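You operate a simulated robot arm through the tools that you are given. There is no shell and no other tool. Be economical: measure what you need, move in short steps, check, and stop when the job is done.

The job below is to be done with a simulated robot arm. You get a single attempt, and the scene is never put back.

TASK
Eject the slug from the white-banded mould, put it in the steel tray.
Fine: push it up with the orange lever and set the lever back; the other slugs stay in their moulds.

Only the result counts: the job must be done as asked and must still hold three seconds after the hand-in. Knocking over, shifting, dropping, spilling or breaking anything else fails it.

THE ROBOT
A 6-joint arm with a two-finger parallel gripper, fixed in place. Base frame: the origin is at the foot of the arm, x ahead of it, y to its left, z up. Units: mm, rad, N and s.
Its first joint turns from -1.152 to 1.152 rad. Payload 2.9 kg.
Tool frame: the origin (TCP) lies between the finger pads and is the grasp point; the fingertips stand 30 mm ahead of it; z points along the fingers, y is the line along which they close. Largest opening 110 mm; finger width 20, thickness 10; the body of the gripper, 48 by 112 mm, starts 55 mm behind the TCP.
Orientation is that of the tool frame in the base frame, as a unit quaternion [x, y, z, w]. With the fingers straight down and closing along the base's y, the tool's x points along the base's -x, its y along +y and its z along -z.

THE INTERFACE
- The arm moves only by the tool step_arm. Its argument "deltas" is a list of rows, each a list of 7 numbers: the turn, a rotation vector about the base's x, y, z in rad, then the shift along the base's x, y, z in cm, then the opening in per cent of the stroke, from 0 (shut) to 100 (fully open). In form: [[rx, ry, rz, dx, dy, dz, hand], ...]. A call has 1 to 10 rows; each row shifts and turns the commanded pose from where the row before left it. Each row takes 0.2 s and may step no farther than 50 mm and 0.15 rad from the row before; otherwise, or with a gripper value out of range, the whole call is refused. A pose out of reach is approached as far as the arm can. The call stops where the force on the tool passes 40 N (or 10 N more than at its start, if that is more) or the arm is blocked; 0.2 s more then pass. The fingers move at their own pace (about 108 mm/s each) and stop on an object; they squeeze with about 34 N. The grip force told is the motor's: it shows also when the fingers shut on nothing. Time passes only in rows, and 0.2 s behind the last, so rows that do not move let the fingers close. It gives the time, the measured TCP pose, the force on the tool (base axes), the opening and the grip force at its end, in the units of the frame above (readings bear some noise).
- Cameras (640 x 400 px; columns grow to the right, rows downward): "scene" is fixed at [98.8, 463.7, 1379.7]; the picture's right is [-0.42, -0.91, 0.00], its down [-0.54, 0.25, -0.80] and it looks along [0.73, -0.34, -0.60] (base axes); focal length 214 px, centre (320, 200). "wrist" rides on the gripper at [-36, 0, -57] in the tool frame; the picture's right is [0.00, -1.00, 0.00], its down [0.97, 0.00, -0.24] and it looks along [0.24, 0.00, 0.97] (tool axes); focal length 218 px, centre (320, 200).
- get_image(camera): a new picture of that camera. No time passes.
- probe_pixels(camera, pixels): for up to 12 pixels [column, row] of the newest picture of that camera ("zoom" is the newest enlarged one), the place [x, y, z] in the base frame of the surface seen there, good to about 2 mm. No time passes.
- inspect(camera, box): a new picture of the part [left, top, right, bottom] of that camera's present view, enlarged. No time passes.
- hand_in(): hands the job in; it is judged then, once.

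Go step by step. Measure first, check grasps and placings, and put right what went wrong. The budget is 80 turns and 34 pictures, counting those below and the enlarged ones. Unless the task says otherwise, let go and move clear before handing in, and close with one line.

The tools are called as a command line: name --pt "numbers of a row" for each row, then --argument value for the rest, lists and objects as JSON in quotes. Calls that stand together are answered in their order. step_arm: Moves the arm, as the interface text tells. Its arguments: {"type":"object","properties":{"deltas":{"type":"array"}},"required":["deltas"]} The other tools are called the same way: get_image (camera) takes a picture; probe_pixels (camera, pixels) gives the place of the surface under pixels of a picture; inspect (camera, box) takes an enlarged picture of a part of a camera's view; hand_in () hands the job in.

At the start:

```text
time_s: 0.0
tool_pos: [267.2, 282.1, 1275.9]
tcp_rot: [-0.001, 1.0, 0.0, 0.0]
contact_force: [0.5, -0.6, -0.8]
finger_gap: 109.8
finger_force: 0.1
```

scene: 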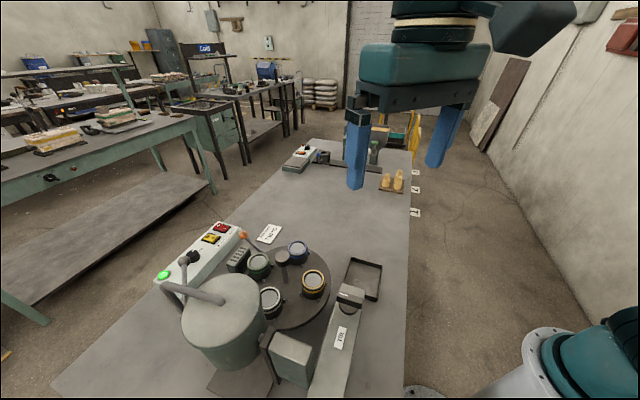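
wrist: 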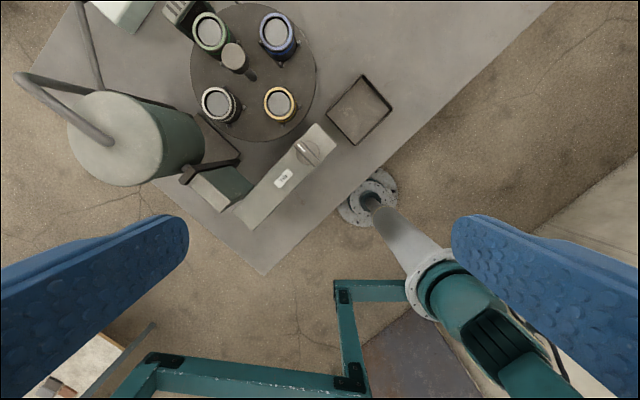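

The pictures show a turntable with four banded moulds near scene (290,280), a tray frame near (363,278), and a machine with a possible orange knob at (243,236). I'll enlarge both views.

inspect --camera "scene" --box '[150, 210, 400, 400]'

inspect --camera "wrist" --box '[60, 0, 420, 225]'

```text
2.11 times, centred on (275, 305) of scene
```

zoom: 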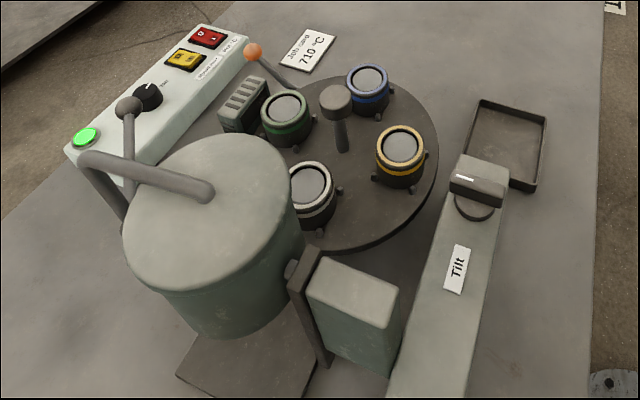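

```text
1.78 times, centred on (240, 112) of wrist
```

zoom: 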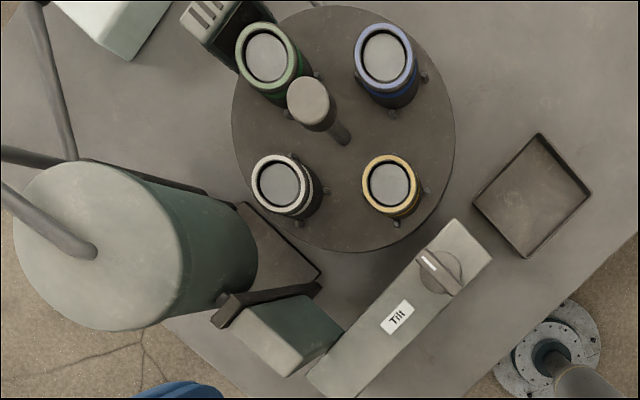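

The zoom shows an orange ball lever behind the green mould, by a slotted block. I'll measure the moulds, centre knob, tray, lever and block.

probe_pixels --camera "zoom" --pixels '[[267, 57], [386, 57], [281, 183], [389, 185], [310, 98], [343, 136], [535, 195], [240, 120], [445, 120], [280, 158], [205, 14], [345, 225]]'

probe_pixels --camera "scene" --pixels '[[243, 235], [256, 243], [263, 247], [242, 253], [234, 268], [283, 255], [286, 275], [298, 248], [364, 279], [270, 302], [350, 290], [355, 297]]'

inspect --camera "scene" --box '[220, 220, 320, 282]'

```text
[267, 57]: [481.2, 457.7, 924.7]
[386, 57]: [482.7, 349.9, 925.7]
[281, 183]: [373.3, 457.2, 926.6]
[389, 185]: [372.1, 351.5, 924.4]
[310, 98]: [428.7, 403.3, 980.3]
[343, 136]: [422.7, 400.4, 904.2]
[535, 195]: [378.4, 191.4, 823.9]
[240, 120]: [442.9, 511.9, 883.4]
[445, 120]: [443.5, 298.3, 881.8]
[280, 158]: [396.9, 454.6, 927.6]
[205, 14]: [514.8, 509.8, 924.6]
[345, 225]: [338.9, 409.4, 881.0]
```

```text
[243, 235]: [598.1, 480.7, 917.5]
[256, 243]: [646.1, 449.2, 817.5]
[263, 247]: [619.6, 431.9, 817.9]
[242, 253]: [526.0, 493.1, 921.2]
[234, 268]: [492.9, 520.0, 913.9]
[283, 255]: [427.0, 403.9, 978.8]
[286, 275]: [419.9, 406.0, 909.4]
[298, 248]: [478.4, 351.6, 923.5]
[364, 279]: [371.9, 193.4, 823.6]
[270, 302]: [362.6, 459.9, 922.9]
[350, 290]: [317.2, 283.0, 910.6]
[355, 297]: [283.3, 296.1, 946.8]
```

```text
6.40 times, centred on (270, 251) of scene
```

zoom: 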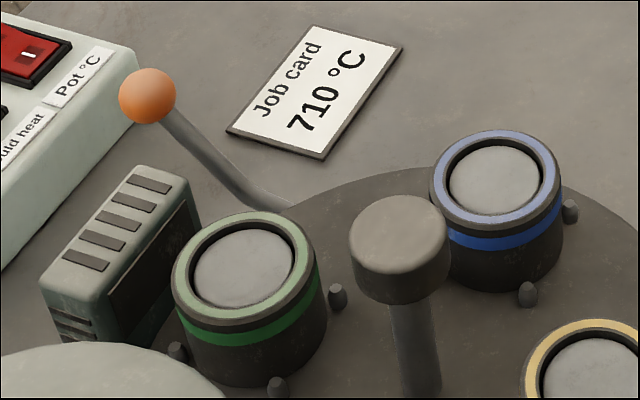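

The turntable centre is about (427,404), the moulds sit at about 76 mm radius, and the white one is at (373,457). I'll probe the lever rod, ball and slotted block in the zoom to see which station the lever serves.

probe_pixels --camera "zoom" --pixels '[[147, 95], [147, 75], [180, 130], [205, 155], [235, 185], [262, 197], [285, 206], [150, 255], [120, 180], [337, 297], [400, 230], [75, 262]]'

step_arm --pt "0 0 0 5 0 0 100" --pt "0 0 0 5 0 0 100" --pt "0 0 0 5 0 0 100"

get_image --camera "wrist"

```text
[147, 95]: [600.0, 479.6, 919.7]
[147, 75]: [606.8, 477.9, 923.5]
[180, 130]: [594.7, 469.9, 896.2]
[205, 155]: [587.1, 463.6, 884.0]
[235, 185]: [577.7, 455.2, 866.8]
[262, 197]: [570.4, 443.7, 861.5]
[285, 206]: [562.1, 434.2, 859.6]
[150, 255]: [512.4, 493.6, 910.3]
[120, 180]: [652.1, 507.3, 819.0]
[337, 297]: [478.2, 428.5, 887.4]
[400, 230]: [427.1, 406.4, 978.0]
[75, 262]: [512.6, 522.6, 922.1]
```

```text
time_s: 0.8
tool_pos: [416.5, 284.1, 1277.2]
tcp_rot: [0.0, 1.0, 0.0, 0.0]
contact_force: [0.5, 0.0, 0.0]
finger_gap: 110.1
finger_force: 0.1
```

```text
28 pictures are left
```

wrist: 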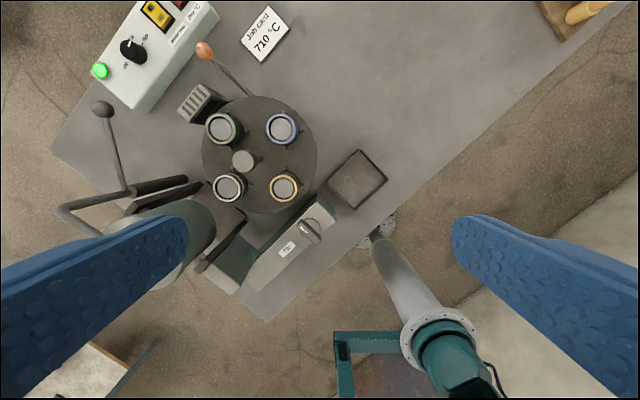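

The rod runs along a line through the blue mould's place (482,350), so that is the ejector station and the table needs a half turn. I'll measure the knob's size and the nearby pot and handles for clearance.

inspect --camera "wrist" --box '[180, 80, 340, 220]'

probe_pixels --camera "scene" --pixels '[[230, 290], [255, 295], [240, 345], [222, 300], [290, 345], [268, 340], [185, 258], [320, 330], [350, 295]]'

```text
2.86 times, centred on (260, 150) of wrist
```

zoom: 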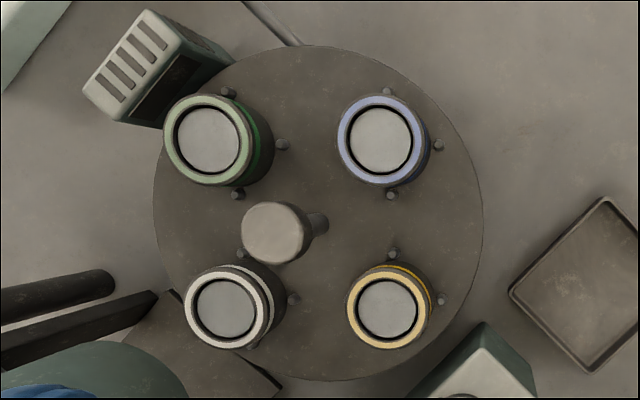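

```text
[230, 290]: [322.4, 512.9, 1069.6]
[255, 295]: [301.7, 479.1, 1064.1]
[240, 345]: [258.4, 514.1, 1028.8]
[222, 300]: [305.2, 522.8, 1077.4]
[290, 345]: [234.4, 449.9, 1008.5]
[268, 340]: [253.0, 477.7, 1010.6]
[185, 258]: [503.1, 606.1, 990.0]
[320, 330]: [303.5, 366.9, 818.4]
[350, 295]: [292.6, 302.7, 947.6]
```

The pot top is at z about 1070 and stays about 147 mm from the knob axis, so a twist on the knob is clear. I'll measure knob, slug and tray edges.

probe_pixels --camera "zoom" --pixels '[[244, 232], [303, 232], [272, 205], [272, 260], [272, 232], [199, 308], [255, 308], [226, 309], [228, 270], [603, 202], [513, 292], [590, 368]]'

probe_pixels --camera "wrist" --pixels '[[359, 150], [387, 180], [357, 208], [328, 184], [357, 180], [204, 51], [365, 170], [350, 190]]'

```text
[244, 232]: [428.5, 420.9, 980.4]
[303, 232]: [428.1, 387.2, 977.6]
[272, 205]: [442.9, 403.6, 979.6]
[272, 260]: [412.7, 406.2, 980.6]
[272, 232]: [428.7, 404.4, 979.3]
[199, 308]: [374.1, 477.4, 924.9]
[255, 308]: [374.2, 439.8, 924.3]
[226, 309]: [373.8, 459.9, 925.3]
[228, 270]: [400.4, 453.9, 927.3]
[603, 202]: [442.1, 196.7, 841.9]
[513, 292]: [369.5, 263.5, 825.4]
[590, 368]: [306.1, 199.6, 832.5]
```

```text
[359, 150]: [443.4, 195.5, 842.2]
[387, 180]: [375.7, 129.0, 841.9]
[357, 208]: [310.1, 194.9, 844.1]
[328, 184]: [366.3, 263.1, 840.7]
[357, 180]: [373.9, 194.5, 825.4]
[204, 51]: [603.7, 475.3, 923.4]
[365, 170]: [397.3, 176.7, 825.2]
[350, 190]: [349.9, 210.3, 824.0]
```

The knob is centred at (428,404), about 33 mm across with its top at z=980. I'll move over it and pre-turn by -0.75 rad, then descend.

step_arm --pt "0 0 -0.15 1.15 3 0 80" --pt "0 0 -0.15 0 4.5 0 80" --pt "0 0 -0.15 0 4.5 -1 80" --pt "0 0 -0.15 0 0 -4.5 80" --pt "0 0 -0.15 0 0 -4.5 80" --pt "0 0 0 0 0 -4.5 80" --pt "0 0 0 0 0 -4.5 80" --pt "0 0 0 0 0 -4.5 80"

```text
time_s: 2.6
tool_pos: [406.3, 384.2, 1020.6]
tcp_rot: [0.365, 0.931, 0.001, 0.0]
contact_force: [0.1, -0.6, 0.1]
finger_gap: 88.1
finger_force: 0.0
out of reach, approached as far as the arm can: row 2, 3
```

The high rows fell short of reach, leaving the tool at (406,384,1021). I'll now correct sideways at this height and check.

step_arm --pt "0 0 0 2.2 2.0 0 80" --pt "0 0 0 0 0 0 80"

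get_image --camera "scene"

```text
time_s: 3.2
tool_pos: [428.5, 403.9, 1020.0]
tcp_rot: [0.366, 0.931, 0.0, 0.0]
contact_force: [0.3, -0.2, -0.4]
finger_gap: 88.2
finger_force: 0.1
```

```text
26 pictures are left
```

scene: 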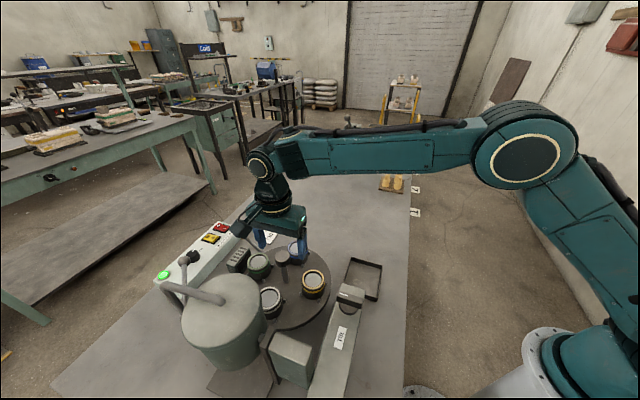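

The tool is centred over the knob at (428.5,403.9) and the view is clear. I'll lower to z=968 and close on the knob.

step_arm --pt "0 0 0 0 0 -2.6 80" --pt "0 0 0 0 0 -2.6 80" --pt "0 0 0 0 0 0 0" --pt "0 0 0 0 0 0 0" --pt "0 0 0 0 0 0 0"

```text
time_s: 4.4
tool_pos: [431.5, 404.1, 967.9]
tcp_rot: [0.366, 0.931, 0.002, 0.0]
contact_force: [9.2, 8.5, -6.2]
finger_gap: 35.4
finger_force: 45.2
```

The knob is gripped (gap 35.4, force 45) with a small sideways load. I'll try a first small turn to see how the table responds.

step_arm --pt "0 0 0.1 0.15 0.1 0 0" --pt "0 0 0.1 0 0 0 0" --pt "0 0 0.1 0 0 0 0"

inspect --camera "scene" --box '[200, 210, 400, 335]'

```text
time_s: 5.2
tool_pos: [430.9, 404.1, 967.6]
tcp_rot: [0.222, 0.975, -0.001, 0.0]
contact_force: [-1.8, 2.3, -1.9]
finger_gap: 35.8
finger_force: 45.1
```

```text
3.20 times, centred on (300, 272) of scene
```

zoom: 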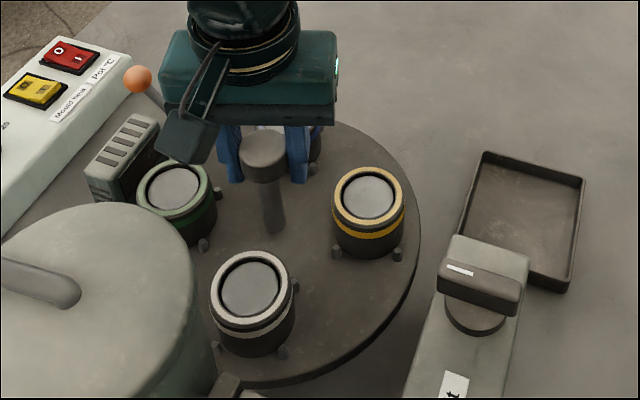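

The table turned with the knob (white and yellow moved, force small). I'll continue turning by 1.2 rad.

step_arm --pt "0 0 0.12 0 0 0 0" --pt "0 0 0.12 0 0 0 0" --pt "0 0 0.12 0 0 0 0" --pt "0 0 0.12 0 0 0 0" --pt "0 0 0.12 0 0 0 0" --pt "0 0 0.12 0 0 0 0" --pt "0 0 0.12 0 0 0 0" --pt "0 0 0.12 0 0 0 0" --pt "0 0 0.12 0 0 0 0" --pt "0 0 0.12 0 0 0 0"

```text
time_s: 7.0
tool_pos: [431.3, 408.5, 967.4]
tcp_rot: [-0.232, 0.973, 0.003, 0.004]
contact_force: [0.7, 6.3, -5.6]
finger_gap: 35.6
finger_force: 45.2
stopped in row 8: the force on the tool passed its limit (the readings are from after the stop); the commanded pose is now the measured one
```

The turn stopped on force at a total of about 1.2 rad, with the tool pulled to y=408.5. I'll look at what's touching.

inspect --camera "scene" --box '[200, 210, 400, 335]'

inspect --camera "wrist" --box '[0, 0, 640, 400]'

```text
3.20 times, centred on (300, 272) of scene
```

zoom: 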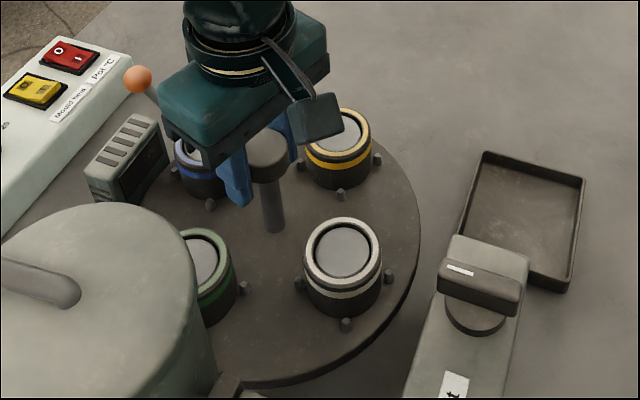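

```text
1.00 times, centred on (320, 200) of wrist
```

zoom: 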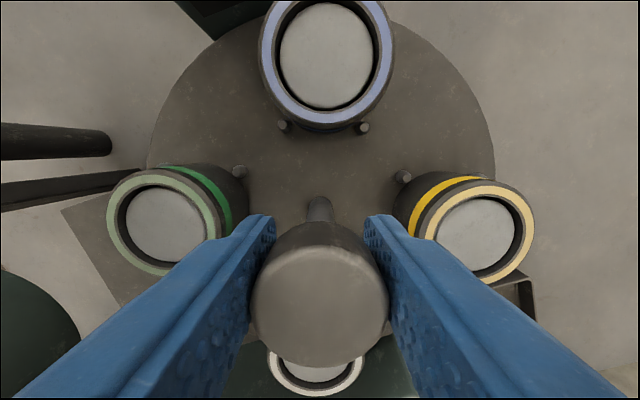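

Nothing but the knob is being touched, so the grip was probably off the axis. I'll measure where the moulds and knob are now.

inspect --camera "scene" --box '[200, 210, 400, 335]'

probe_pixels --camera "zoom" --pixels '[[342, 250], [342, 218], [342, 282], [308, 250], [374, 250], [272, 180], [272, 215]]'

step_arm --pt "0 0 0 0 0 0 30" --pt "0 0 0 0 0 0 60" --pt "0 0 0 0 0 0 60"

get_image --camera "wrist"

probe_pixels --camera "wrist" --pixels '[[255, 290], [387, 290], [320, 230], [320, 290], [320, 355], [328, 55], [165, 225], [478, 230]]'

```text
3.20 times, centred on (300, 272) of scene
```

zoom: 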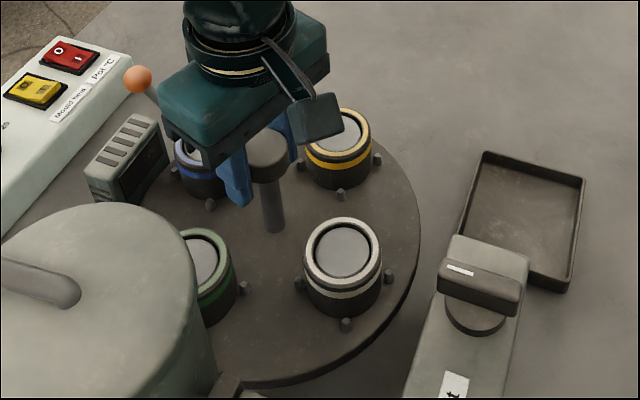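

```text
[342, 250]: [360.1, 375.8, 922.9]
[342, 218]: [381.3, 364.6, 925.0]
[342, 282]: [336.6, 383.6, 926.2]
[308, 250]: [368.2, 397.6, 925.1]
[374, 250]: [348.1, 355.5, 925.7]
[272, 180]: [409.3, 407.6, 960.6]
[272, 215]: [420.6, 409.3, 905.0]
```

```text
time_s: 7.8
tool_pos: [431.9, 407.2, 968.4]
tcp_rot: [-0.231, 0.973, 0.002, 0.003]
contact_force: [0.7, 0.5, 0.4]
finger_gap: 66.0
finger_force: 0.1
```

```text
21 pictures are left
```

wrist: 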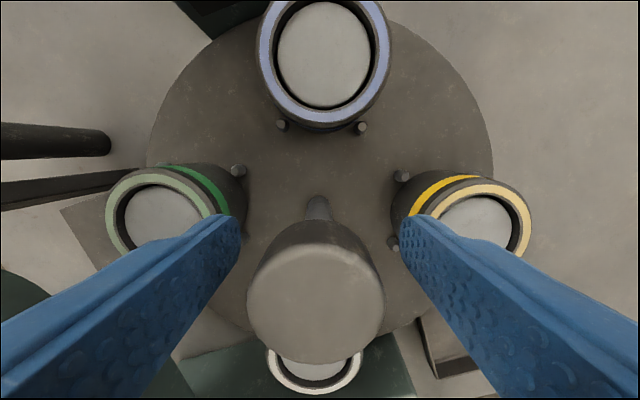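

```text
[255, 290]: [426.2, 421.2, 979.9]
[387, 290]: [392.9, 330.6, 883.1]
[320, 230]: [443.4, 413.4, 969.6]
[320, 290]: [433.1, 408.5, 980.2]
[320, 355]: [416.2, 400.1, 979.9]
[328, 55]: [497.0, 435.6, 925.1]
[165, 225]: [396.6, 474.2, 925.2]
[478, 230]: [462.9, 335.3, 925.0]
```

Mould midpoints put the true axis at (429,405), and white now sits at 203.4°, needing +111.6° to reach 315°. I'll re-centre with the fingers open and wind the wrist back 1.5 rad.

step_arm --pt "0 0 -0.15 -0.26 -0.28 0 60" --pt "0 0 -0.15 0 0 0 60" --pt "0 0 -0.15 0 0 0 60" --pt "0 0 -0.15 0 0 0 60" --pt "0 0 -0.15 0 0 0 60" --pt "0 0 -0.15 0 0 0 60" --pt "0 0 -0.15 0 0 0 60" --pt "0 0 -0.15 0 0 0 60" --pt "0 0 -0.15 0 0 0 60" --pt "0 0 -0.15 0 0 0 60"

```text
time_s: 10.0
tool_pos: [427.8, 405.3, 969.8]
tcp_rot: [0.494, 0.869, 0.0, 0.006]
contact_force: [0.5, 0.0, -0.3]
finger_gap: 66.1
finger_force: 0.0
```

The wrist is wound back cleanly. I'll nudge to the axis and close on the knob again.

step_arm --pt "0 0 0 0.12 -0.03 -0.1 60" --pt "0 0 0 0 0 0 0" --pt "0 0 0 0 0 0 0" --pt "0 0 0 0 0 0 0"

```text
time_s: 11.0
tool_pos: [428.9, 404.0, 968.0]
tcp_rot: [0.494, 0.869, -0.002, 0.004]
contact_force: [-12.8, -8.5, 5.5]
finger_gap: 35.5
finger_force: 45.4
```

The grip is good with a mild side load of about 15 N. I'll relieve it slightly and turn 0.6 rad.

step_arm --pt "0 0 0.1 -0.08 -0.05 0 0" --pt "0 0 0.1 0 0 0 0" --pt "0 0 0.1 0 0 0 0" --pt "0 0 0.1 0 0 0 0" --pt "0 0 0.1 0 0 0 0" --pt "0 0 0.1 0 0 0 0"

```text
time_s: 12.4
tool_pos: [432.2, 404.7, 967.5]
tcp_rot: [0.216, 0.976, 0.003, 0.006]
contact_force: [12.7, 11.7, -4.8]
finger_gap: 35.6
finger_force: 44.5
```

The side load switched sign, so the tool should sit a little farther in +x. I'll relieve that and go on turning in shorter runs.

step_arm --pt "0 0 0.0 0.2 0.15 0 0" --pt "0 0 0.1 0 0 0 0" --pt "0 0 0.1 0 0 0 0" --pt "0 0 0.1 0 0 0 0" --pt "0 0 0.1 0 0 0 0"

```text
time_s: 13.6
tool_pos: [431.4, 407.4, 966.9]
tcp_rot: [0.016, 1.0, 0.004, 0.005]
contact_force: [5.0, 11.1, 3.2]
finger_gap: 35.7
finger_force: 44.8
```

The grip point circles the true axis at about 3 mm offset, which explains the loads. I'll let the command follow that circle while turning further.

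step_arm --pt "0 0 0.1 0.05 0.2 0 0" --pt "0 0 0.1 -0.03 0.05 0 0" --pt "0 0 0.1 -0.03 0.03 0 0" --pt "0 0 0.1 -0.03 0.02 0 0"

get_image --camera "scene"

```text
time_s: 14.6
tool_pos: [430.0, 407.7, 967.1]
tcp_rot: [-0.184, 0.983, 0.003, 0.002]
contact_force: [-0.7, -1.9, 0.5]
finger_gap: 35.6
finger_force: 45.0
```

```text
20 pictures are left
```

scene: 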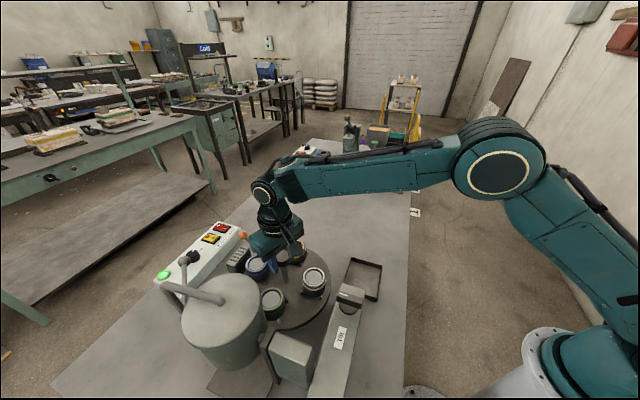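

Forces are near zero and white has come round to scene (314,281). I'll measure its angle.

inspect --camera "scene" --box '[240, 230, 340, 292]'

probe_pixels --camera "scene" --pixels '[[314, 278], [314, 268], [302, 279], [326, 279], [271, 298], [271, 290]]'

```text
6.40 times, centred on (290, 261) of scene
```

zoom: 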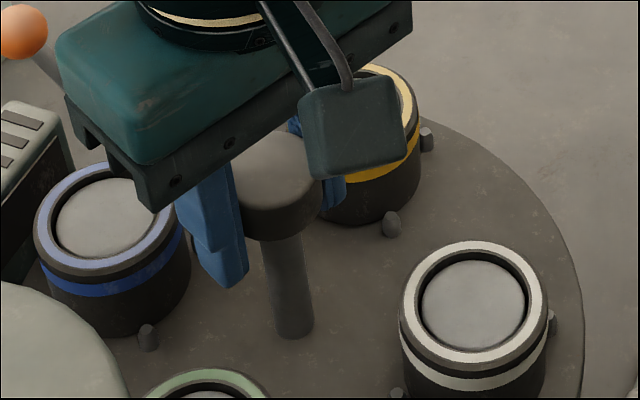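

```text
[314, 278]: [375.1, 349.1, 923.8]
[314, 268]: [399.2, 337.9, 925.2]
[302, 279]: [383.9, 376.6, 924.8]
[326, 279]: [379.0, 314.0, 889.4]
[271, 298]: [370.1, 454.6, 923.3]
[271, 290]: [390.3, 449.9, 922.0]
```

White now reads 226°, so the table turned only 23° of the 80° commanded: the knob slipped, perhaps at an index stop at 225°. I'll turn a bit more and watch whether the table follows.

step_arm --pt "0 0 0.1 0 0 0 0" --pt "0 0 0.1 0 0 0 0" --pt "0 0 0.1 0 0 0 0" --pt "0 0 0.1 0 0 0 0"

inspect --camera "scene" --box '[240, 230, 340, 292]'

```text
time_s: 15.6
tool_pos: [429.8, 408.8, 967.9]
tcp_rot: [-0.375, 0.927, 0.003, 0.003]
contact_force: [-1.6, 4.3, -0.3]
finger_gap: 35.2
finger_force: 45.5
```

```text
6.40 times, centred on (290, 261) of scene
```

zoom: 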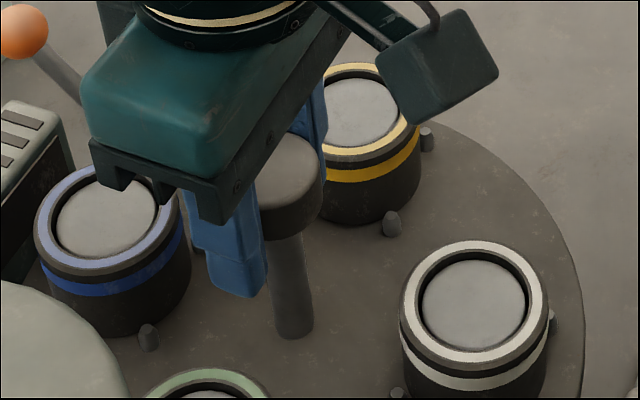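

The table didn't move at all, so it sits in an index stop at exactly a quarter turn and the knob slips in the fingers. I'll open, wind back and regrip centred for a fresh static grip.

step_arm --pt "0 0 0 0 0 0 60" --pt "0 0 -0.15 0 0 0 60" --pt "0 0 -0.15 0 0 0 60" --pt "0 0 -0.15 0 0 0 60" --pt "0 0 -0.15 0 0 0 60" --pt "0 0 -0.15 0 0 0 60" --pt "0 0 -0.15 0 0 0 60" --pt "0 0 -0.15 0 0 0 60" --pt "0 0 -0.15 0 0 0 60" --pt "0 0 -0.15 0 0 0 60"

```text
time_s: 17.8
tool_pos: [431.7, 408.9, 967.1]
tcp_rot: [0.288, 0.958, 0.0, 0.004]
contact_force: [0.2, -0.3, 0.1]
finger_gap: 66.4
finger_force: 0.1
```

The fingers are open and wound back to yaw -0.58. I'll centre on (429.3,404.8), close, and turn from rest.

step_arm --pt "0 0 0 -0.24 -0.41 0 60" --pt "0 0 0 0 0 0 60"

step_arm --pt "0 0 0 0 0 0 0" --pt "0 0 0 0 0 0 0" --pt "0 0 0 0 0 0 0" --pt "0 0 0 0 0 0 0"

step_arm --pt "0 0 0.1 0 0 0 0" --pt "0 0 0.1 0 0 0 0" --pt "0 0 0.1 0 0 0 0" --pt "0 0 0.1 0 0 0 0"

inspect --camera "scene" --box '[240, 230, 340, 292]'

```text
time_s: 18.4
tool_pos: [428.0, 405.4, 967.7]
tcp_rot: [0.287, 0.958, 0.0, 0.004]
contact_force: [-1.4, -0.4, 0.0]
finger_gap: 65.9
finger_force: 0.1
```

```text
time_s: 19.4
tool_pos: [428.8, 406.1, 967.5]
tcp_rot: [0.287, 0.958, 0.001, 0.004]
contact_force: [6.5, 8.4, -4.1]
finger_gap: 35.6
finger_force: 44.9
```

```text
time_s: 20.4
tool_pos: [430.2, 406.8, 967.7]
tcp_rot: [0.09, 0.996, 0.004, 0.005]
contact_force: [12.3, 19.0, -2.1]
finger_gap: 35.5
finger_force: 44.9
```

```text
6.40 times, centred on (290, 261) of scene
```

zoom: 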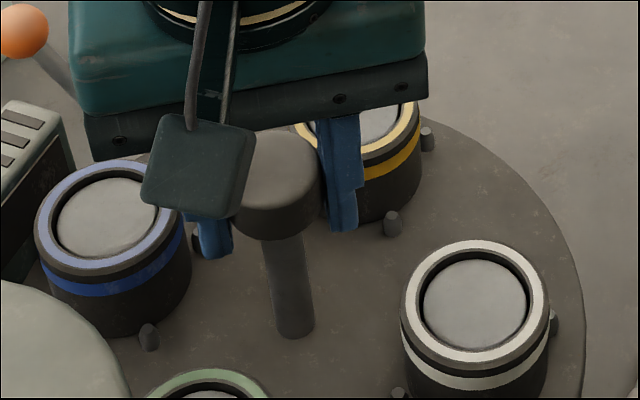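

White hasn't moved, so something holds it at 226°. I'll turn the other way a little to tell a one-sided stop from an index notch.

step_arm --pt "0 0 -0.1 0.1 0.15 0 0" --pt "0 0 -0.1 0 0 0 0" --pt "0 0 -0.1 0 0 0 0" --pt "0 0 -0.1 0 0 0 0"

inspect --camera "scene" --box '[240, 230, 340, 292]'

```text
time_s: 21.4
tool_pos: [429.5, 406.0, 968.2]
tcp_rot: [0.289, 0.957, 0.001, 0.004]
contact_force: [-0.8, -1.2, 15.8]
finger_gap: 35.5
finger_force: 45.0
```

```text
6.40 times, centred on (290, 261) of scene
```

zoom: 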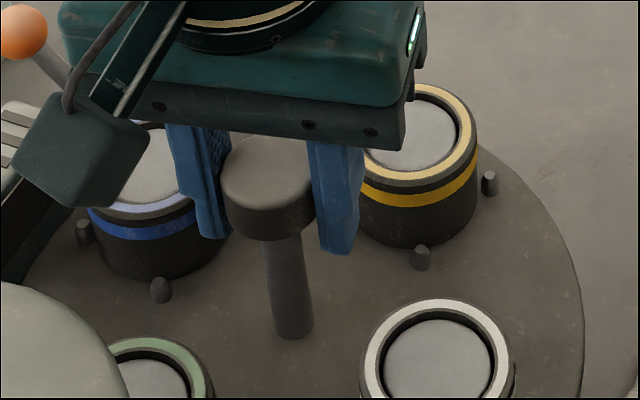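

The table follows freely backwards, so there is a hard stop at this end and the route is clockwise. I'll continue turning clockwise by 1 rad.

step_arm --pt "0 0 -0.1 0 0 -0.1 0" --pt "0 0 -0.1 0 0 0 0" --pt "0 0 -0.1 0 0 0 0" --pt "0 0 -0.1 0 0 0 0" --pt "0 0 -0.1 0 0 0 0" --pt "0 0 -0.1 0 0 0 0" --pt "0 0 -0.1 0 0 0 0"

```text
time_s: 23.0
tool_pos: [428.5, 405.2, 967.0]
tcp_rot: [0.599, 0.801, -0.002, 0.004]
contact_force: [-13.2, -20.8, 25.5]
finger_gap: 35.5
finger_force: 45.1
```

The turn continues, with some load building (25 N up, 25 N sideways). I'll relieve it and keep turning.

step_arm --pt "0 0 0 -0.15 -0.25 0.2 0" --pt "0 0 -0.1 0 0 0 0" --pt "0 0 -0.1 0 0 0 0" --pt "0 0 -0.1 0 0 0 0" --pt "0 0 -0.1 0 0 0 0" --pt "0 0 -0.1 0 0 0 0" --pt "0 0 -0.1 0 0 0 0"

inspect --camera "scene" --box '[200, 210, 400, 335]'

```text
time_s: 24.6
tool_pos: [425.5, 404.4, 967.6]
tcp_rot: [0.808, 0.59, -0.002, 0.004]
contact_force: [-11.7, 10.5, -3.9]
finger_gap: 35.8
finger_force: 45.2
```

```text
3.20 times, centred on (300, 272) of scene
```

zoom: 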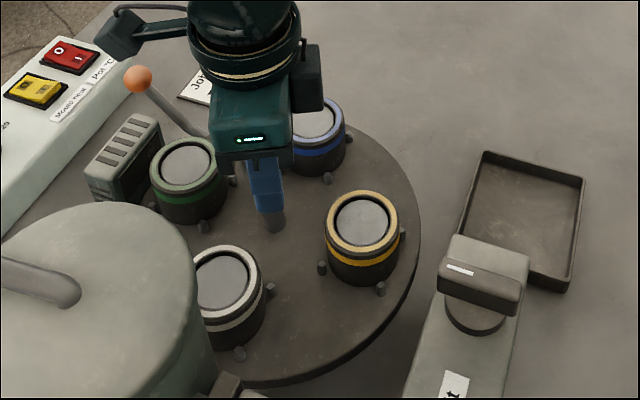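

White is back near its start and the grip holds. I'll keep turning clockwise, following the offset.

step_arm --pt "0 0 -0.1 -0.2 0.1 0 0" --pt "0 0 -0.1 0 0.05 0 0" --pt "0 0 -0.1 0 0.05 0 0" --pt "0 0 -0.1 0 0.05 0 0" --pt "0 0 -0.1 0 0 0 0" --pt "0 0 -0.1 0 0 0 0" --pt "0 0 -0.1 0 0 0 0"

```text
time_s: 25.7
tool_pos: [427.2, 405.0, 968.0]
tcp_rot: [0.908, 0.419, -0.008, 0.011]
contact_force: [-2.3, 4.4, 1.7]
finger_gap: 35.5
finger_force: 44.6
out of reach, approached as far as the arm can: row 4, 5
stopped in row 5: the force on the tool passed its limit (the readings are from after the stop); the commanded pose is now the measured one
```

The wrist reached its joint limit at yaw about -2.28. I'll open, straighten the small tilt, and wind back +3 rad.

step_arm --pt "0 0 0 0 0 0 60" --pt "0.027 -0.005 0 0 0 0 60" --pt "0 0 0.15 0.15 0 0 60" --pt "0 0 0.15 0 0 0 60" --pt "0 0 0.15 0 0 0 60" --pt "0 0 0.15 0 0 0 60" --pt "0 0 0.15 0 0 0 60" --pt "0 0 0.15 0 0 0 60" --pt "0 0 0.15 0 0 0 60" --pt "0 0 0.15 0 0 0 60"

step_arm --pt "0 0 0.15 0 0 0 60" --pt "0 0 0.15 0 0 0 60" --pt "0 0 0.15 0 0 0 60" --pt "0 0 0.15 0 0 0 60" --pt "0 0 0.15 0 0 0 60" --pt "0 0 0.15 0 0 0 60" --pt "0 0 0.15 0 0 0 60" --pt "0 0 0.15 0 0 0 60" --pt "0 0 0.15 0 0 0 60" --pt "0 0 0.15 0 0 0 60"

get_image --camera "wrist"

```text
time_s: 27.9
tool_pos: [431.4, 403.3, 967.8]
tcp_rot: [0.513, 0.858, 0.0, 0.0]
contact_force: [-1.0, 0.3, -0.1]
finger_gap: 65.8
finger_force: 0.1
out of reach, approached as far as the arm can: row 2
```

```text
time_s: 30.1
tool_pos: [431.4, 402.3, 969.4]
tcp_rot: [-0.211, 0.978, 0.0, 0.0]
contact_force: [-0.3, 0.4, 0.8]
finger_gap: 66.2
finger_force: 0.0
```

```text
14 pictures are left
```

wrist: 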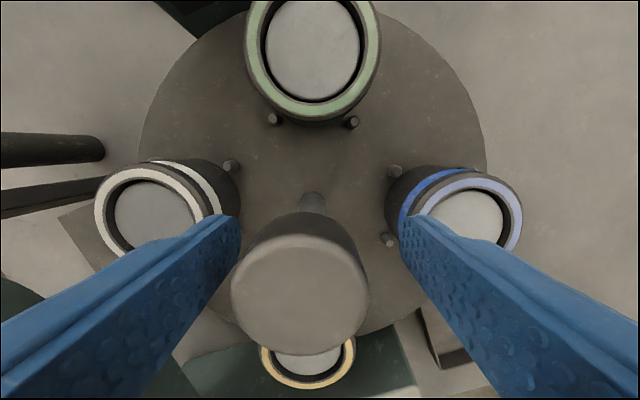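

White is now on the left of the wrist picture at about (155,215). I'll measure moulds and the knob to centre better.

probe_pixels --camera "wrist" --pixels '[[155, 217], [313, 47], [466, 218], [308, 345], [300, 290], [233, 290], [366, 290], [300, 240], [300, 350]]'

step_arm --pt "0 0 0.15 -0.2 0.25 -0.15 60" --pt "0 0 0.15 0 0 0 60" --pt "0 0 0.1 0 0 0 60"

```text
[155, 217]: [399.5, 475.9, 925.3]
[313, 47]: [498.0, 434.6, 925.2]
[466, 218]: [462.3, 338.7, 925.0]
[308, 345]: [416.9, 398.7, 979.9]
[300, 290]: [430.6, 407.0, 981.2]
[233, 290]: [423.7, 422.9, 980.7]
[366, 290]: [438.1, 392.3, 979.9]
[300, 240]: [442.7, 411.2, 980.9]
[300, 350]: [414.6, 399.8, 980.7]
```

```text
time_s: 30.9
tool_pos: [429.4, 405.5, 967.7]
tcp_rot: [-0.4, 0.917, -0.001, -0.001]
contact_force: [-0.3, 0.0, 0.0]
finger_gap: 65.6
finger_force: 0.1
```

The knob centre is about (429.5,405.8) and I am on it; white is at 113.5° and needs 2.77 rad clockwise. I'll close and turn the first 1 rad.

step_arm --pt "0 0 0 0 0 0 0" --pt "0 0 0 0 0 0 0" --pt "0 0 0 0 0 0 0" --pt "0 0 -0.1 0 0 0 0" --pt "0 0 -0.1 0 0 0 0" --pt "0 0 -0.1 0 0 0 0" --pt "0 0 -0.1 0 0 0 0"

step_arm --pt "0 0 -0.1 0 0 0 0" --pt "0 0 -0.1 0 0 0 0" --pt "0 0 -0.1 0 0 0 0" --pt "0 0 -0.1 0 0 0 0" --pt "0 0 -0.1 0 0 0 0" --pt "0 0 -0.1 0 0 0 0"

```text
time_s: 32.5
tool_pos: [428.0, 406.7, 967.8]
tcp_rot: [-0.209, 0.978, 0.0, 0.001]
contact_force: [-14.7, 18.1, 9.7]
finger_gap: 35.5
finger_force: 45.0
```

```text
time_s: 33.9
tool_pos: [428.8, 407.6, 966.0]
tcp_rot: [0.09, 0.996, 0.001, 0.001]
contact_force: [-11.9, 18.0, 13.6]
finger_gap: 35.4
finger_force: 45.1
```

Turning smoothly with about 20 N side load; I'll ease that load and turn another 0.9 rad.

step_arm --pt "0 0 0 -0.1 0.2 0.1 0" --pt "0 0 -0.1 0 0 0 0" --pt "0 0 -0.1 0 0 0 0" --pt "0 0 -0.1 0 0 0 0" --pt "0 0 -0.1 0 0 0 0" --pt "0 0 -0.1 0 0 0 0"

step_arm --pt "0 0 -0.1 0 0 0 0" --pt "0 0 -0.1 0 0 0 0" --pt "0 0 -0.1 0 0 0 0" --pt "0 0 -0.1 0 0 0 0"

inspect --camera "scene" --box '[200, 210, 400, 335]'

```text
time_s: 35.3
tool_pos: [427.5, 405.7, 967.0]
tcp_rot: [0.336, 0.942, 0.0, 0.0]
contact_force: [-4.4, 0.7, 6.0]
finger_gap: 35.2
finger_force: 45.8
```

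```text
time_s: 36.3
tool_pos: [427.4, 405.5, 967.3]
tcp_rot: [0.516, 0.856, 0.0, 0.0]
contact_force: [0.8, -4.6, -1.3]
finger_gap: 35.8
finger_force: 45.0
```

```text
3.20 times, centred on (300, 272) of scene
```

zoom: 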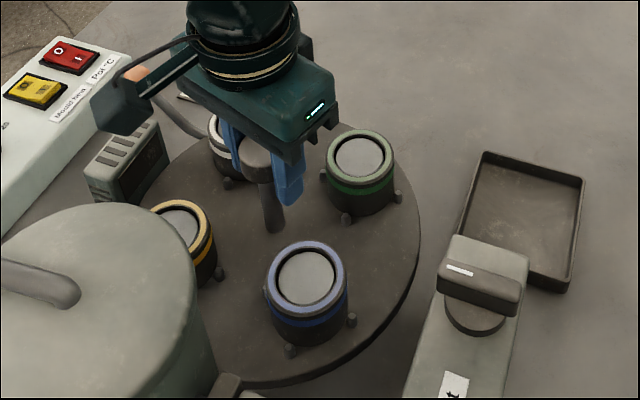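

White has come round to the far side at about 4° by count, with no sign of slip. I'll turn 0.8 rad more and then measure.

step_arm --pt "0 0 -0.1 0 0 0 0" --pt "0 0 -0.1 0 0 0 0" --pt "0 0 -0.1 0 0 0 0" --pt "0 0 -0.1 0 0 0 0" --pt "0 0 -0.1 0 0 0 0" --pt "0 0 -0.1 0 0 0 0" --pt "0 0 -0.1 0 0 0 0" --pt "0 0 -0.1 0 0 0 0"

inspect --camera "scene" --box '[200, 210, 400, 335]'

probe_pixels --camera "zoom" --pixels '[[362, 205], [330, 126], [192, 165], [225, 270], [375, 215], [240, 285]]'

```text
time_s: 38.1
tool_pos: [427.4, 406.3, 967.3]
tcp_rot: [0.809, 0.588, -0.002, 0.0]
contact_force: [-12.3, -22.1, -4.5]
finger_gap: 35.3
finger_force: 45.1
```

```text
3.20 times, centred on (300, 272) of scene
```

zoom: 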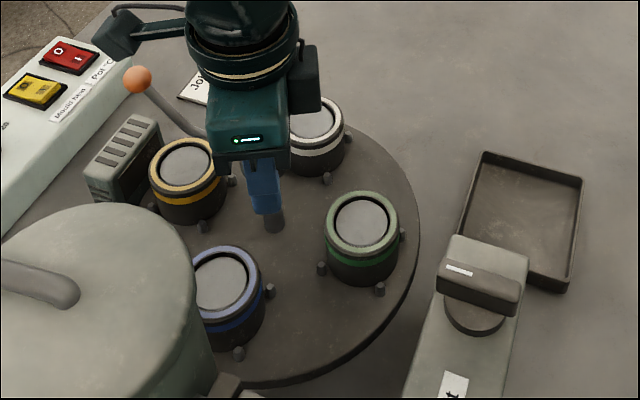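

```text
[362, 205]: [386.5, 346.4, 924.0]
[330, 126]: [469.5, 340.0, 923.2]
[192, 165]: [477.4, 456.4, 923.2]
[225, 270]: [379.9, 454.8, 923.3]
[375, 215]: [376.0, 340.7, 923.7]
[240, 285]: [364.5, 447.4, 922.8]
```

White is in the ejector sector. I'll measure the slug centres of green, yellow and blue to get the exact table angle.

probe_pixels --camera "zoom" --pixels '[[361, 221], [185, 164], [336, 221], [387, 221], [361, 200], [361, 244], [159, 165], [212, 165], [185, 144], [185, 184]]'

```text
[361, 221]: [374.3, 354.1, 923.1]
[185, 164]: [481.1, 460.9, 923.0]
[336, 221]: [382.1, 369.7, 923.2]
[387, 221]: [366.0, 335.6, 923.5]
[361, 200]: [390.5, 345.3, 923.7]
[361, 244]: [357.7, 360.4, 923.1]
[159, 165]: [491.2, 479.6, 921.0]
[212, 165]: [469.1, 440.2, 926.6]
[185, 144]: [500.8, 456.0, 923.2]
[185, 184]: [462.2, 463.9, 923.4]
```

Green and yellow give 45.05°, so white is exactly at the ejector station. I'll release, lift off, and wind the wrist toward the lever azimuth (yaw about 0.67).

step_arm --pt "0 0 0 0 0 0 60" --pt "0 0 0 0 0 0 60" --pt "0 0 0 0 0 4 60" --pt "0 0 0.15 0 0 4 60" --pt "0 0 0.15 0 0 0 60" --pt "0 0 0.15 0 0 0 60" --pt "0 0 0.15 0 0 0 60" --pt "0 0 0.15 0 0 0 60" --pt "0 0 0.15 0 0 0 60" --pt "0 0 0.15 0 0 0 60"

step_arm --pt "0 0 0.15 0 0 0 60" --pt "0 0 0.15 0 0 0 60" --pt "0 0 0.15 0 0 0 60" --pt "0 0 0.15 0 0 0 60" --pt "0 0 0.15 0 0 0 60" --pt "0 0 0.15 0 0 0 60" --pt "0 0 0.15 0 0 0 60" --pt "0 0 0.15 0 0 0 60" --pt "0 0 0.15 0 0 0 60" --pt "0 0 0.15 0 0 0 60"

get_image --camera "scene"

```text
time_s: 40.3
tool_pos: [427.6, 407.6, 1047.3]
tcp_rot: [0.4, 0.916, 0.0, -0.001]
contact_force: [0.1, 0.3, 0.0]
finger_gap: 65.9
finger_force: 0.0
```

```text
time_s: 42.5
tool_pos: [426.9, 407.3, 1048.0]
tcp_rot: [-0.329, 0.944, 0.0, -0.001]
contact_force: [-0.5, 0.4, 0.1]
finger_gap: 65.8
finger_force: 0.2
```

```text
11 pictures are left
```

scene: 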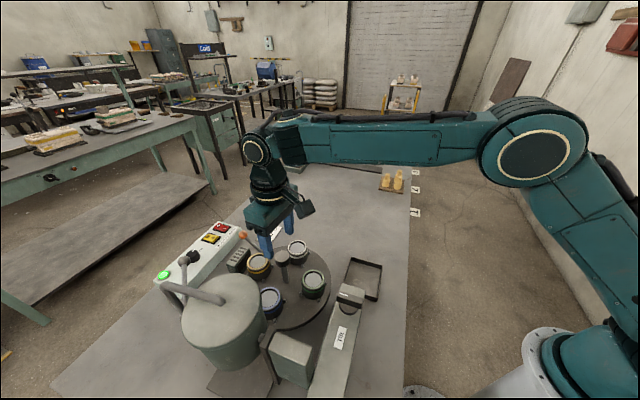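

White is at scene (297,248) and the hand is clear. The ball's centre works out to (609,480,911), beyond straight-down reach, so I'll tilt the tool outward 0.75 rad while moving toward it.

step_arm --pt "0.093 -0.118 0 1 0.3 0 60" --pt "0.093 -0.118 0 2.5 0.8 0 60" --pt "0.093 -0.118 0 2.5 0.8 0 60" --pt "0.093 -0.118 0 2.9 0.9 -1 60" --pt "0.093 -0.118 0 2.9 0.9 -1 60" --pt "0 0 0 2.6 0.6 -2 60"

```text
time_s: 43.9
tool_pos: [572.1, 450.1, 1008.9]
tcp_rot: [-0.305, 0.879, 0.12, 0.347]
contact_force: [0.0, 1.2, -0.6]
finger_gap: 65.8
finger_force: 0.1
```

The tilted pose is reached. I'll come down to just behind the ball and look through the wrist camera.

step_arm --pt "0 0 0 0 0 -4.6 60" --pt "0 0 0 1.0 0.8 -1.4 60"

get_image --camera "wrist"

probe_pixels --camera "wrist" --pixels '[[320, 230], [320, 250], [320, 270], [320, 300], [310, 250], [330, 250]]'

```text
time_s: 44.5
tool_pos: [582.4, 460.9, 947.4]
tcp_rot: [-0.305, 0.879, 0.12, 0.347]
contact_force: [0.1, -0.5, 0.8]
finger_gap: 66.2
finger_force: 0.1
```

```text
10 pictures are left
```

wrist: 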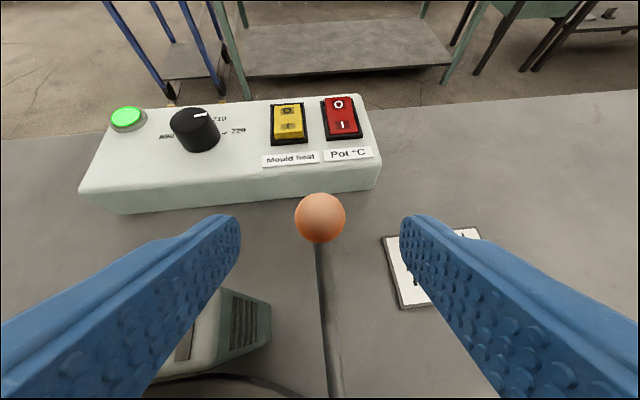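

```text
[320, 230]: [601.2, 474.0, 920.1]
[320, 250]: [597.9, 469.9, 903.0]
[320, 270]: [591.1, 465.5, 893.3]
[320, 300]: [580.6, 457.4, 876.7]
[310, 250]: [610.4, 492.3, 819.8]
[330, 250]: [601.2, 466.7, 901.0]
```

The ball is centred between the fingers at (320,218). I'll check the console's edge and the slotted block before advancing.

probe_pixels --camera "wrist" --pixels '[[320, 218], [374, 165], [376, 185], [340, 165], [240, 175], [120, 190], [265, 305], [225, 292]]'

```text
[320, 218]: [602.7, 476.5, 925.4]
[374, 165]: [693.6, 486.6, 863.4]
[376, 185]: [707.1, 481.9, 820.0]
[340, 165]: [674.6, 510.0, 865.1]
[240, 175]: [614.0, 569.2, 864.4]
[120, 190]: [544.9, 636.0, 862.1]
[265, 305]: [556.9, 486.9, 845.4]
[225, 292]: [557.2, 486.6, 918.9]
```

The console top is at z 864, but the slotted block's corner (557,487,919) would be near the gripper body when the lever drops. I'll steepen the tool, swing it 0.2 rad away from the block, and take the ball nearer the fingertips.

step_arm --pt "0 0 0.1 0 0 0.5 60" --pt "0 0 0.1 0 0 0 60" --pt "-0.115 0.097 0 0 0 0 60" --pt "0 0 0 1.0 0.6 -1.3 60" --pt "0 0 0 1.0 0.53 -1.36 60"

inspect --camera "wrist" --box '[160, 100, 480, 300]'

```text
time_s: 45.7
tool_pos: [602.2, 469.5, 926.4]
tcp_rot: [-0.402, 0.866, 0.125, 0.268]
contact_force: [0.5, 0.5, 0.3]
finger_gap: 66.1
finger_force: 0.2
```

```text
2.00 times, centred on (320, 200) of wrist
```

zoom: 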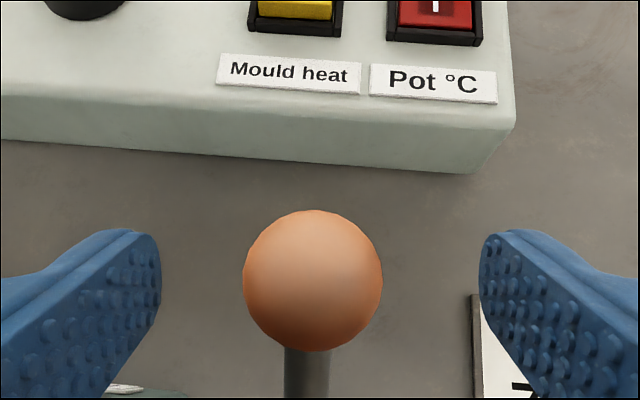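

The ball is centred between the tips. I'll close on it.

step_arm --pt "0 0 0 0 0.05 -0.1 40" --pt "0 0 0 0 0 0 10" --pt "0 0 0 0 0 0 0" --pt "0 0 0 0 0 0 0"

```text
time_s: 46.7
tool_pos: [600.3, 471.5, 925.1]
tcp_rot: [-0.403, 0.866, 0.124, 0.268]
contact_force: [-4.8, 3.6, -0.4]
finger_gap: 25.1
finger_force: 44.8
```

The ball is held (gap 25.1). I'll push it down a little, following the lever's arc, and read the force.

step_arm --pt "0 0 0 0.2 0.2 -0.6 0" --pt "0 0 0 0.2 0.2 -0.6 0"

inspect --camera "scene" --box '[220, 210, 340, 285]'

```text
time_s: 47.3
tool_pos: [604.9, 475.5, 913.9]
tcp_rot: [-0.403, 0.866, 0.124, 0.268]
contact_force: [-14.0, 1.7, 9.0]
finger_gap: 25.2
finger_force: 44.7
```

```text
5.33 times, centred on (280, 248) of scene
```

zoom: 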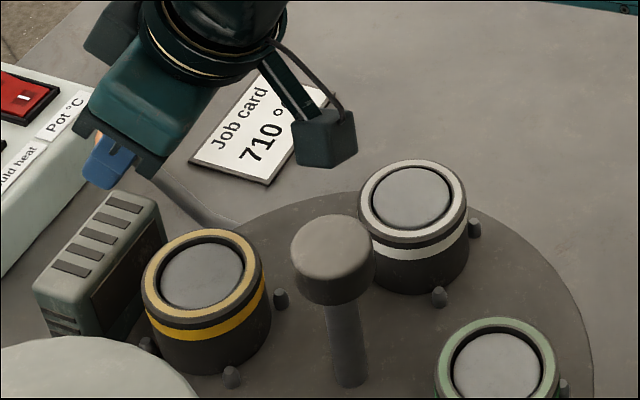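

The white slug's face has risen to near the rim at zoom (410,198), so down is right. I'll push further, checking force.

step_arm --pt "0 0 0 0.05 0.15 -0.6 0" --pt "0 0 0 0.05 0.15 -0.6 0" --pt "0 0 0 0.05 0.1 -0.6 0"

probe_pixels --camera "zoom" --pixels '[[412, 198], [200, 275]]'

inspect --camera "scene" --box '[220, 210, 340, 285]'

```text
time_s: 48.1
tool_pos: [608.6, 478.9, 898.3]
tcp_rot: [-0.402, 0.865, 0.126, 0.272]
contact_force: [3.0, 15.4, 13.2]
finger_gap: 25.4
finger_force: 44.5
```

```text
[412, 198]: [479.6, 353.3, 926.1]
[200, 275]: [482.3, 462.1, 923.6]
```

```text
5.33 times, centred on (280, 248) of scene
```

zoom: 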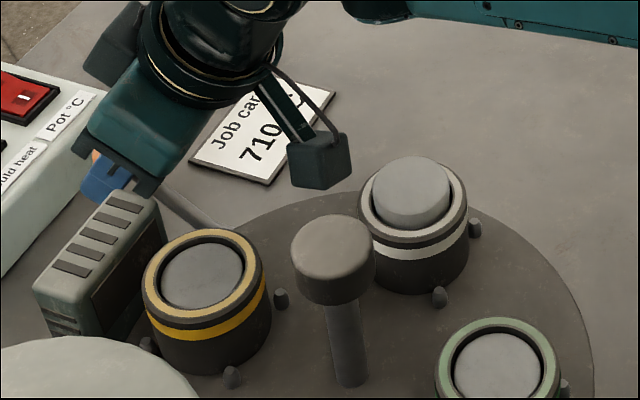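

The slug now stands above the white rim at zoom (412,190). I'll measure how far, then push a bit more; the block still has about 20 mm clearance.

probe_pixels --camera "zoom" --pixels '[[412, 190], [400, 185], [380, 230], [425, 200]]'

step_arm --pt "0 0 0 0.05 0.15 -0.5 0" --pt "0 0 0 0.05 0.05 -0.5 0"

```text
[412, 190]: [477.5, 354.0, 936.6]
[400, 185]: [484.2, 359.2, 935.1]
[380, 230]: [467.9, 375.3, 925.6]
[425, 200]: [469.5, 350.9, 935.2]
```

```text
time_s: 48.7
tool_pos: [609.5, 480.3, 892.7]
tcp_rot: [-0.402, 0.866, 0.126, 0.27]
contact_force: [-7.8, -6.1, 7.4]
finger_gap: 25.1
finger_force: 45.0
stopped in row 2: the force on the tool passed its limit (the readings are from after the stop); the commanded pose is now the measured one
```

Force stopped the push at a drop of about 32 mm, likely the end of the stroke. I'll open the fingers and see whether lever and slug stay up.

step_arm --pt "0 0 0 0 0 0 20" --pt "0 0 0 0 0 0 50" --pt "0 0 0 0 0 0 50"

inspect --camera "scene" --box '[220, 210, 340, 285]'

probe_pixels --camera "zoom" --pixels '[[412, 185], [412, 190], [400, 185], [425, 200]]'

```text
time_s: 49.5
tool_pos: [610.3, 480.4, 892.6]
tcp_rot: [-0.4, 0.866, 0.125, 0.272]
contact_force: [3.1, 3.1, 4.8]
finger_gap: 54.8
finger_force: 0.1
```

```text
5.33 times, centred on (280, 248) of scene
```

zoom: 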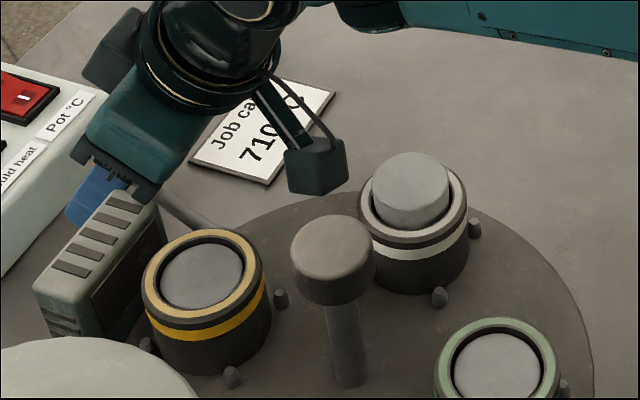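

```text
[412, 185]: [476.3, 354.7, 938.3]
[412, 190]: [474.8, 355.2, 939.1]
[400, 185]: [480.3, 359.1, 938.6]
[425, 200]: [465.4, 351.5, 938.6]
```

The slug stays up at z about 938.5, some 11.5 mm proud of the rim. I'll back off along the tool axis, untilt and move toward the slug.

step_arm --pt "0 0 0 -1.25 -1.5 2.9 50" --pt "0 0 0 -1.25 -1.5 2.9 60" --pt "0 0 0 -1 -1 4.5 60" --pt "-0.115 0.097 0 -1.5 -2 3.5 60" --pt "-0.115 0.097 0 -2 -3 1 60" --pt "-0.115 0.097 0 -2 -2 0 60" --pt "-0.115 0.097 0 -2 -2 0 60" --pt "0 0 -0.15 0 0 0 60" --pt "0 0 -0.15 0 0 0 60" --pt "0 0 -0.15 0 0 0 60"

step_arm --pt "0 0 -0.15 0 0 0 60" --pt "0 0 -0.15 0 0 0 60" --pt "0 0 -0.15 0 0 0 60" --pt "0 0 -0.15 0 0 0 60" --pt "0 0 -0.15 0 0 0 60" --pt "0 0 -0.15 0 0 0 60" --pt "0 0 -0.15 0 0 0 60" --pt "0 0 -0.15 0 0 0 60"

```text
time_s: 51.7
tool_pos: [499.5, 350.5, 1040.1]
tcp_rot: [-0.206, 0.979, -0.001, 0.002]
contact_force: [0.0, -0.6, 0.3]
finger_gap: 66.1
finger_force: 0.0
```

```text
time_s: 53.5
tool_pos: [500.0, 350.7, 1039.2]
tcp_rot: [0.382, 0.924, -0.002, 0.001]
contact_force: [-0.4, 0.1, -0.2]
finger_gap: 66.0
finger_force: 0.1
```

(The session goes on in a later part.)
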